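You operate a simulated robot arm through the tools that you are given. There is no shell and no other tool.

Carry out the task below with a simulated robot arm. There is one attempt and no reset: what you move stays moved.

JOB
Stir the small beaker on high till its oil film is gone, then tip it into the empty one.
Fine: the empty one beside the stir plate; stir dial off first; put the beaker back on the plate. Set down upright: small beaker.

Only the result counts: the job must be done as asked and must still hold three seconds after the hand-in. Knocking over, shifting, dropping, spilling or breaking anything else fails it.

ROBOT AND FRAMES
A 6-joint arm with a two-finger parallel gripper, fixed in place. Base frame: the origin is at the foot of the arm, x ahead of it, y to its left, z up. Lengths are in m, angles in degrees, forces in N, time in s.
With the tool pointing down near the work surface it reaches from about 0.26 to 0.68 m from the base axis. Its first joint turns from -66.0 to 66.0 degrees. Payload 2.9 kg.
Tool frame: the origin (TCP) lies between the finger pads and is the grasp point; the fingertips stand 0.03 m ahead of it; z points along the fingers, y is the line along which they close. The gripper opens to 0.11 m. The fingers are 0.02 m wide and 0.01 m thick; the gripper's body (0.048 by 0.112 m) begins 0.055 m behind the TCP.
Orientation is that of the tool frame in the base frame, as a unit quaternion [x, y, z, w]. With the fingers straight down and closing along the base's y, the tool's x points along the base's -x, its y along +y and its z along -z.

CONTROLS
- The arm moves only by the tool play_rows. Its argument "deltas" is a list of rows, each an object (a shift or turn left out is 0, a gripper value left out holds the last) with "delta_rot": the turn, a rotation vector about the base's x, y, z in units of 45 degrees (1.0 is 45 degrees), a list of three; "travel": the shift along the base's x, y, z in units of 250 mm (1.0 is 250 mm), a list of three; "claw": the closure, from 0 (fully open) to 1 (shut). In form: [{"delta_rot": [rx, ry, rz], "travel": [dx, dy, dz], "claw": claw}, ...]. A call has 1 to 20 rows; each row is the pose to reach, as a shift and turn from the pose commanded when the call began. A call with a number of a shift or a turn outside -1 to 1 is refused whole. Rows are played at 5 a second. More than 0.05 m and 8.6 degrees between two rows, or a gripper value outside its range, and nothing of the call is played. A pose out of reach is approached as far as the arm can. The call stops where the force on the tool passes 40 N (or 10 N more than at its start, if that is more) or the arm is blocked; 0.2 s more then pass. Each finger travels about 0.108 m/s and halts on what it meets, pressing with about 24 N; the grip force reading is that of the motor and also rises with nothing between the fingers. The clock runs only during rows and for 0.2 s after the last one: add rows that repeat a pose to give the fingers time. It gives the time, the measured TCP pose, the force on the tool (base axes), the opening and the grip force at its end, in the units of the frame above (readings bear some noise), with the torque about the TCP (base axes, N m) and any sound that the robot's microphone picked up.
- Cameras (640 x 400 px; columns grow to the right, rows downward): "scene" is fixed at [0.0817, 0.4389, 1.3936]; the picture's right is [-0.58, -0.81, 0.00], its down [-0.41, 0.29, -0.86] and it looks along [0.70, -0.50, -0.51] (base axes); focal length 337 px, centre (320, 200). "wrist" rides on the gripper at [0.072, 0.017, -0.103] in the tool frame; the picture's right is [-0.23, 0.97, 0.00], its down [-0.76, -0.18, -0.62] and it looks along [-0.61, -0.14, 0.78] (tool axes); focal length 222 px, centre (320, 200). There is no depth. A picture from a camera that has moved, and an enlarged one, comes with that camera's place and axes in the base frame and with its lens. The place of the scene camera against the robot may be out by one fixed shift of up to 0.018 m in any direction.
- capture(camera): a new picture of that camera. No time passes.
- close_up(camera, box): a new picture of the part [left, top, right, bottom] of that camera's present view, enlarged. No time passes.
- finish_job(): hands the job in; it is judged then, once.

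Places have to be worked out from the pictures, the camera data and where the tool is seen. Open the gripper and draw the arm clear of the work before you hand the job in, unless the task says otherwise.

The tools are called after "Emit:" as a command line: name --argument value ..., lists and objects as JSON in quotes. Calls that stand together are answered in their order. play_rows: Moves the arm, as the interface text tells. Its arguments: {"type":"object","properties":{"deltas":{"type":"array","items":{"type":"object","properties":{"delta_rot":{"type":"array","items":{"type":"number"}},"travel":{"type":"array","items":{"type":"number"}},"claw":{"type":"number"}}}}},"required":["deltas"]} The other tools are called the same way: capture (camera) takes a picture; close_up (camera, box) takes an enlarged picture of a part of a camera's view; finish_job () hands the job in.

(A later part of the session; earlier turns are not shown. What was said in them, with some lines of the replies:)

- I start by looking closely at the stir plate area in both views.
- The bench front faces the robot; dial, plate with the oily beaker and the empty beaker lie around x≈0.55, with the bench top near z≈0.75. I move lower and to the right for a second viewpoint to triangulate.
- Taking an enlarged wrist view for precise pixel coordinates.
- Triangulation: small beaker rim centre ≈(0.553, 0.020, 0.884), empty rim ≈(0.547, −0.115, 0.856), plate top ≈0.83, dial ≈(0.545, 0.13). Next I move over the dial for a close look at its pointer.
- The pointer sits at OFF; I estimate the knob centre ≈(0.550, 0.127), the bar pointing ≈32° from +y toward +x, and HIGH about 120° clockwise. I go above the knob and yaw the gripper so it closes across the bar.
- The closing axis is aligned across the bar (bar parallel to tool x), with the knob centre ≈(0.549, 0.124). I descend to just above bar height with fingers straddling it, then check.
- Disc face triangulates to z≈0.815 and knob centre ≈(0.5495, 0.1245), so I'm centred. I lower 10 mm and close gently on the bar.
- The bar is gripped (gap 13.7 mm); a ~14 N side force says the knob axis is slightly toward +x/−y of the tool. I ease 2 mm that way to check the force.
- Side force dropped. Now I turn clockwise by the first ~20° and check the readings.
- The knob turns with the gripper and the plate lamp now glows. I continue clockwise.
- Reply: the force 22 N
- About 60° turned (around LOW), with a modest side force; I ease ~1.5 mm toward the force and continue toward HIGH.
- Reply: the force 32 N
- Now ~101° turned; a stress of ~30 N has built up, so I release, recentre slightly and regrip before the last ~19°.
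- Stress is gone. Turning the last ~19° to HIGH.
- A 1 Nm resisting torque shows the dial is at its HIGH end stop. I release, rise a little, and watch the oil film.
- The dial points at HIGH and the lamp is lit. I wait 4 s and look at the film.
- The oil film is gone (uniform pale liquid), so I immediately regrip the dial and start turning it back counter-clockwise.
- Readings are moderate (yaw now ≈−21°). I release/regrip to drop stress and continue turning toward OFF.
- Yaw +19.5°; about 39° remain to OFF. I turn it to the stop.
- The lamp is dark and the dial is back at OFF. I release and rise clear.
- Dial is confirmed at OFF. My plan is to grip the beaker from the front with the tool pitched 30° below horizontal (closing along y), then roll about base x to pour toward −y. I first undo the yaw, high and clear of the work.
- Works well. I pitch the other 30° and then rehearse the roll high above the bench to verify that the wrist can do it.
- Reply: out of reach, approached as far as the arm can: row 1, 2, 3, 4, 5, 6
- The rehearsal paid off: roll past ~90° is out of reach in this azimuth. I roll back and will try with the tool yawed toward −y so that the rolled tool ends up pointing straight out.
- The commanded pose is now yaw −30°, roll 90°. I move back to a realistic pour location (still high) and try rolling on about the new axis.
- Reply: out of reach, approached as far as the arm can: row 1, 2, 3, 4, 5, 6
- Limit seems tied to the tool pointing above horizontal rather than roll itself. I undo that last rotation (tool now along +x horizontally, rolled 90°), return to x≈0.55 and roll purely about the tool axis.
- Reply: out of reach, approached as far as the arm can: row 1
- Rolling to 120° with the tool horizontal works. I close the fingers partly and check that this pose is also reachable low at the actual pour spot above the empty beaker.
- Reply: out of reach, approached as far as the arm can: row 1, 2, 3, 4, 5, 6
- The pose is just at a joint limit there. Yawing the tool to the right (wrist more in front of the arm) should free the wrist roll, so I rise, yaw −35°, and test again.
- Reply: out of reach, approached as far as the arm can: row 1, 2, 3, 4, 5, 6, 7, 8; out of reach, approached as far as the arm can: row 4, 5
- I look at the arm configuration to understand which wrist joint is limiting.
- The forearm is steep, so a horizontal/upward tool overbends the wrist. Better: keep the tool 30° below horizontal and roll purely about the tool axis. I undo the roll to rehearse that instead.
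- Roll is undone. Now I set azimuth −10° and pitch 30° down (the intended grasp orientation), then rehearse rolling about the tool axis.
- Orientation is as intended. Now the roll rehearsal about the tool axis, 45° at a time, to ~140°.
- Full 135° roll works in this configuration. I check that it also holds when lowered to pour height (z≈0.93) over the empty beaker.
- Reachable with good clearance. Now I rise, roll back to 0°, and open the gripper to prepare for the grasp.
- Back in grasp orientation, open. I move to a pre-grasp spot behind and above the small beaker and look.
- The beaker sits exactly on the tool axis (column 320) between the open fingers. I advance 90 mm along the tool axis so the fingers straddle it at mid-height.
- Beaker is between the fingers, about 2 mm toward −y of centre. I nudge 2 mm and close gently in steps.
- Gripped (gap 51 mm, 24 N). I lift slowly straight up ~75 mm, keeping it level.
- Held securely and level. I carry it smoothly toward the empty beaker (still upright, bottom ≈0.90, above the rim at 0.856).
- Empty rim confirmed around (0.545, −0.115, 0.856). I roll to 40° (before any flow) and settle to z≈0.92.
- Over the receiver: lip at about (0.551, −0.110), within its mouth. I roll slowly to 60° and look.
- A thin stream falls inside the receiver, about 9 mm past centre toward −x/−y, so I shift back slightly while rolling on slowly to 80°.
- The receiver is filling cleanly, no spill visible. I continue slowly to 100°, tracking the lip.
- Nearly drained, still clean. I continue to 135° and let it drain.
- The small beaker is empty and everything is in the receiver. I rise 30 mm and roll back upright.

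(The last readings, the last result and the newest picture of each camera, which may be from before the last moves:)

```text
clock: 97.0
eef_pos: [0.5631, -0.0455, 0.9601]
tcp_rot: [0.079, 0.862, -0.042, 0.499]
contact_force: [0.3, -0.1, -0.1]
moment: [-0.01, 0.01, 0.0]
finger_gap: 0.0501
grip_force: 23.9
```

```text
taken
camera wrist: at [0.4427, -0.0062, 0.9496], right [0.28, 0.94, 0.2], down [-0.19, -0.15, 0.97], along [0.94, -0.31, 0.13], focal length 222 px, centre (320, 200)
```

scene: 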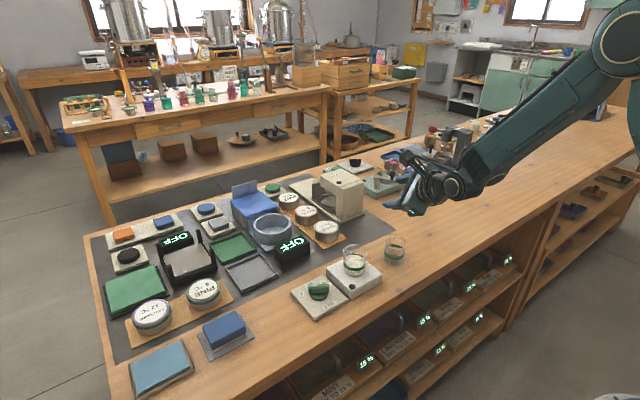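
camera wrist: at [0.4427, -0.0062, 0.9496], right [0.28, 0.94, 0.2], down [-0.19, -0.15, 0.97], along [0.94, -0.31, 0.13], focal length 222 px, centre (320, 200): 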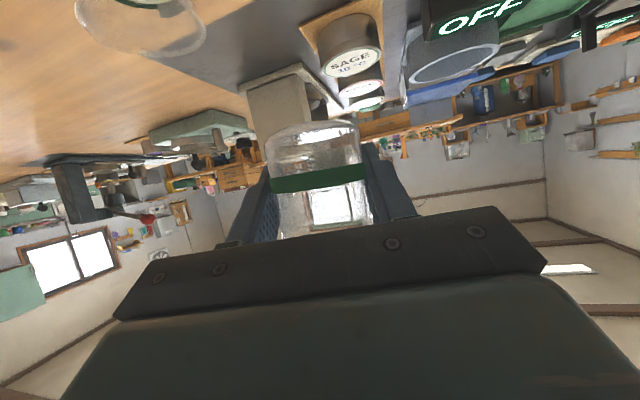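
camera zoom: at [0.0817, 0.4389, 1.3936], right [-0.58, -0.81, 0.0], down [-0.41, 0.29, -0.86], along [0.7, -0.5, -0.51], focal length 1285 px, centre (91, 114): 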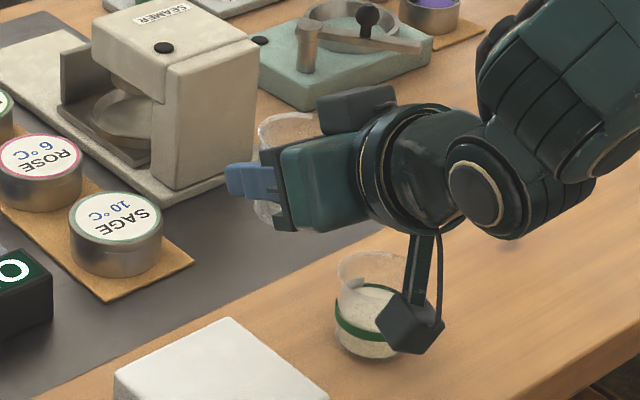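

Upright again with the grip intact. I carry it back over the plate and lower to just above it.

Emit:
play_rows --deltas '[{"travel": [-0.008, 0.05, 0]}, {"travel": [-0.02, 0.12, 0]}, {"travel": [-0.032, 0.19, 0]}, {"travel": [-0.044, 0.255, 0]}, {"travel": [-0.044, 0.255, -0.06]}, {"travel": [-0.044, 0.255, -0.14]}, {"travel": [-0.044, 0.255, -0.22]}, {"travel": [-0.044, 0.255, -0.29]}, {"travel": [-0.044, 0.255, -0.34]}, {"travel": [-0.044, 0.255, -0.36]}, {"travel": [-0.044, 0.255, -0.36]}]'

Emit:
close_up --camera "scene" --box '[310, 210, 430, 300]'

Emit:
capture --camera "wrist"

```text
clock: 99.4
eef_pos: [0.5531, 0.0177, 0.8695]
tcp_rot: [0.079, 0.862, -0.041, 0.499]
contact_force: [0.4, -0.6, -0.7]
moment: [0.03, 0.02, -0.01]
finger_gap: 0.0498
grip_force: 24.4
```

```text
4.44 times, centred on (370, 255) of scene
camera zoom: at [0.0817, 0.4389, 1.3936], right [-0.58, -0.81, 0.0], down [-0.41, 0.29, -0.86], along [0.7, -0.5, -0.51], focal length 1499 px, centre (98, -44)
```

zoom: 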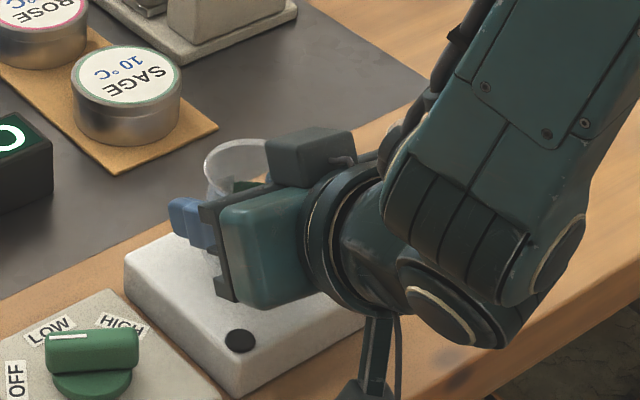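

```text
taken
camera wrist: at [0.4324, 0.0573, 0.8596], right [0.29, 0.94, 0.2], down [-0.19, -0.15, 0.97], along [0.94, -0.32, 0.13], focal length 222 px, centre (320, 200)
```

wrist: 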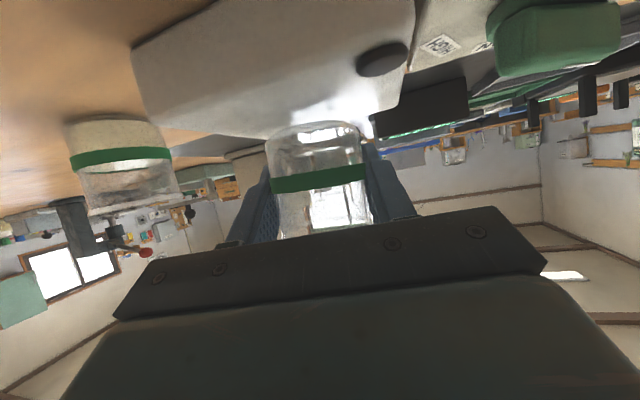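

Beaker hovers ~7 mm above the plate. I lower in small steps until contact is felt.

Emit:
play_rows --deltas '[{"travel": [0, 0, -0.008]}, {"travel": [0, 0, -0.016]}, {"travel": [0, 0, -0.022]}, {"travel": [0, 0, -0.026]}, {"travel": [0, 0, -0.026]}]'

Emit:
capture --camera "wrist"

```text
clock: 100.6
eef_pos: [0.552, 0.0184, 0.864]
tcp_rot: [0.079, 0.862, -0.042, 0.498]
contact_force: [-0.3, -0.9, 2.6]
moment: [-0.11, 0.03, -0.03]
finger_gap: 0.0499
grip_force: 23.4
```

```text
taken
camera wrist: at [0.4317, 0.0575, 0.8526], right [0.29, 0.94, 0.2], down [-0.19, -0.15, 0.97], along [0.94, -0.32, 0.13], focal length 222 px, centre (320, 200)
```

wrist: 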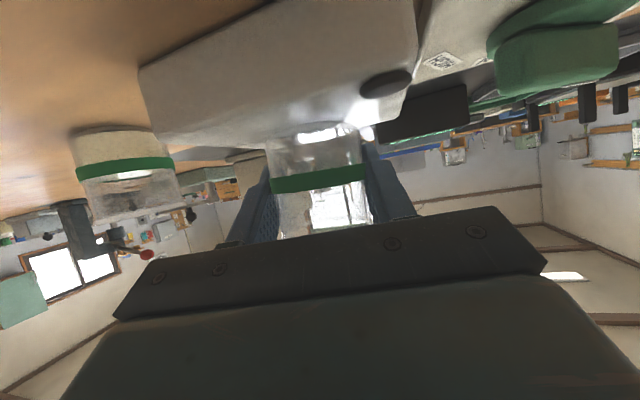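

A light upward force (2–3 N) shows contact. I press 0.5 mm more and open the fingers gradually.

Emit:
play_rows --deltas '[{"travel": [0, 0, -0.002], "claw": 0.7}, {"travel": [0, 0, -0.002], "claw": 0.54}, {"travel": [0, 0, -0.002], "claw": 0.5}, {"travel": [0, 0, -0.002], "claw": 0.45}, {"travel": [0, 0, -0.002], "claw": 0.35}, {"travel": [0, 0, -0.002], "claw": 0.2}, {"travel": [0, 0, -0.002], "claw": 0.0}, {"travel": [0, 0, -0.002], "claw": 0.0}, {"travel": [0, 0, -0.002], "claw": 0.0}]'

Emit:
capture --camera "wrist"

```text
clock: 102.6
eef_pos: [0.5529, 0.0186, 0.8638]
tcp_rot: [0.079, 0.863, -0.042, 0.498]
contact_force: [0.0, 0.3, 0.0]
moment: [-0.03, 0.01, -0.03]
finger_gap: 0.1099
grip_force: 0.1
```

```text
taken
camera wrist: at [0.4321, 0.058, 0.8519], right [0.29, 0.94, 0.2], down [-0.19, -0.15, 0.97], along [0.94, -0.32, 0.13], focal length 222 px, centre (320, 200)
```

wrist: 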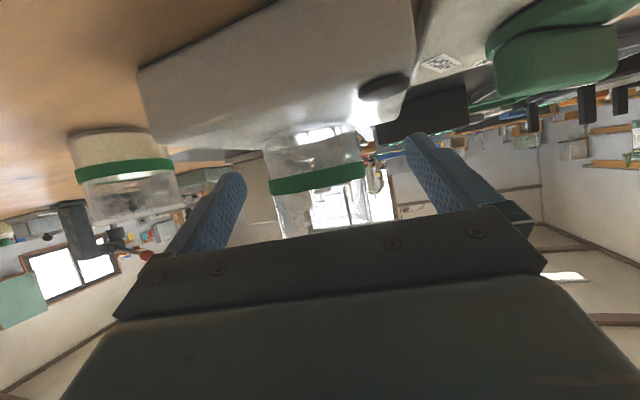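

The beaker stands on the plate, and the fingers are wide open. I back out along the tool axis and then rise clear.

Emit:
play_rows --deltas '[{"travel": [-0.077, 0.0134, 0.045]}, {"travel": [-0.154, 0.0268, 0.09]}, {"travel": [-0.231, 0.04, 0.136]}, {"travel": [-0.34, 0.06, 0.2]}, {"travel": [-0.45, 0.078, 0.3]}, {"travel": [-0.5, 0.08, 0.46]}, {"travel": [-0.5, 0.08, 0.64]}, {"travel": [-0.5, 0.08, 0.8]}, {"travel": [-0.5, 0.08, 0.8]}]'

Emit:
capture --camera "scene"

Emit:
close_up --camera "scene" --box '[270, 210, 430, 330]'

Emit:
capture --camera "wrist"

```text
clock: 104.6
eef_pos: [0.4267, 0.0384, 1.0655]
tcp_rot: [0.08, 0.862, -0.042, 0.498]
contact_force: [0.5, 0.2, 0.3]
moment: [0.0, 0.01, 0.0]
finger_gap: 0.11
grip_force: 0.1
```

```text
taken
```

scene: 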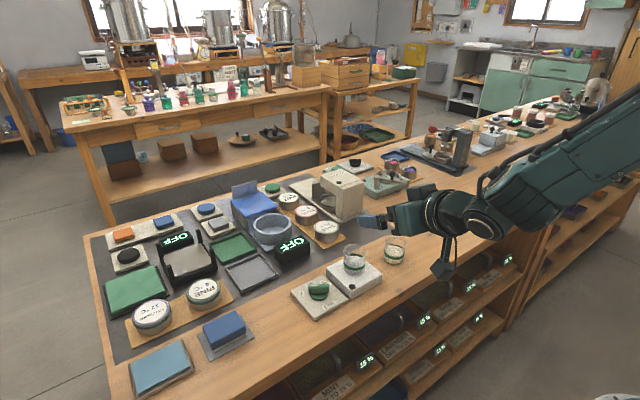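

```text
3.33 times, centred on (350, 270) of scene
camera zoom: at [0.0816, 0.4389, 1.3936], right [-0.58, -0.81, 0.0], down [-0.41, 0.29, -0.86], along [0.7, -0.5, -0.51], focal length 1124 px, centre (220, -33)
```

zoom: 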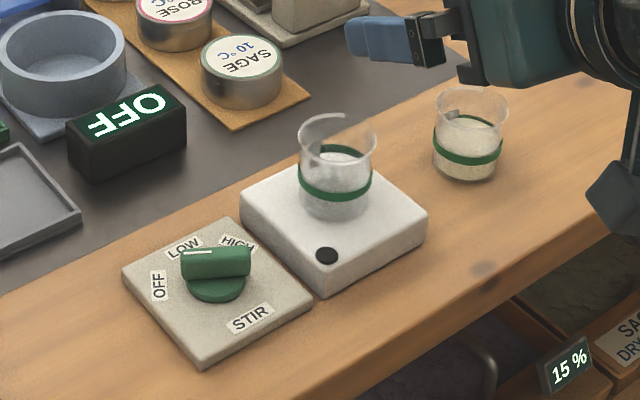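

```text
taken
camera wrist: at [0.3068, 0.0781, 1.0542], right [0.29, 0.94, 0.2], down [-0.19, -0.15, 0.97], along [0.94, -0.32, 0.13], focal length 222 px, centre (320, 200)
```

wrist: 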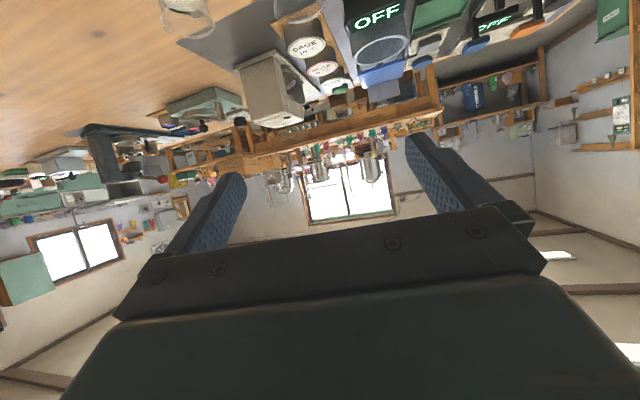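

All looks done; I take one final enlarged look for spills, residue and the dial position.

Emit:
close_up --camera "scene" --box '[330, 225, 430, 300]'

```text
5.33 times, centred on (380, 262) of scene
camera zoom: at [0.0816, 0.4389, 1.3936], right [-0.58, -0.81, 0.0], down [-0.41, 0.29, -0.86], along [0.7, -0.5, -0.51], focal length 1799 px, centre (0, -133)
```

zoom: 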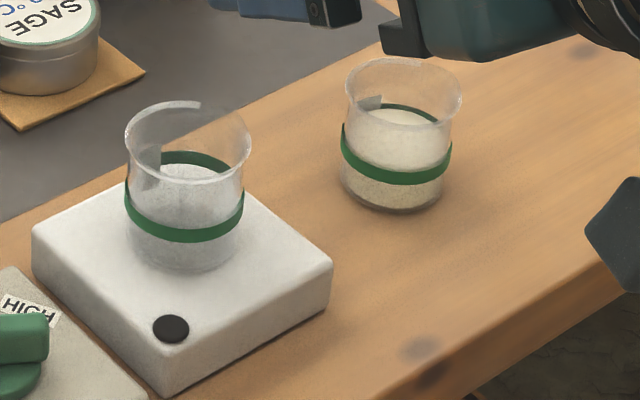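

The small beaker stands empty and upright on the plate, the receiver holds the liquid, the dial is off with its lamp dark, and I see no spills. The gripper is open and clear, so I hand in.

Emit:
finish_job

```text
The job is handed in.
```

The job is finished and handed in; I haven't been told how it was judged.

- **Stirring:** I turned the dial to HIGH. The oil film was gone when I checked about 5 s later, and I turned the dial back to OFF. The plate's lamp went dark before I touched the beaker.
- **Pouring:** The small beaker's contents went into the empty beaker beside the plate. I saw no liquid left in the small beaker and no spills in the final close-up.
- **Final state:** The small beaker is standing upright on the stir plate, close to where it started. The gripper is open and clear of the work.

Before lifting the beaker I rehearsed the pour in the air, because the first wrist angles I tried were out of reach. Nothing was touched during that.
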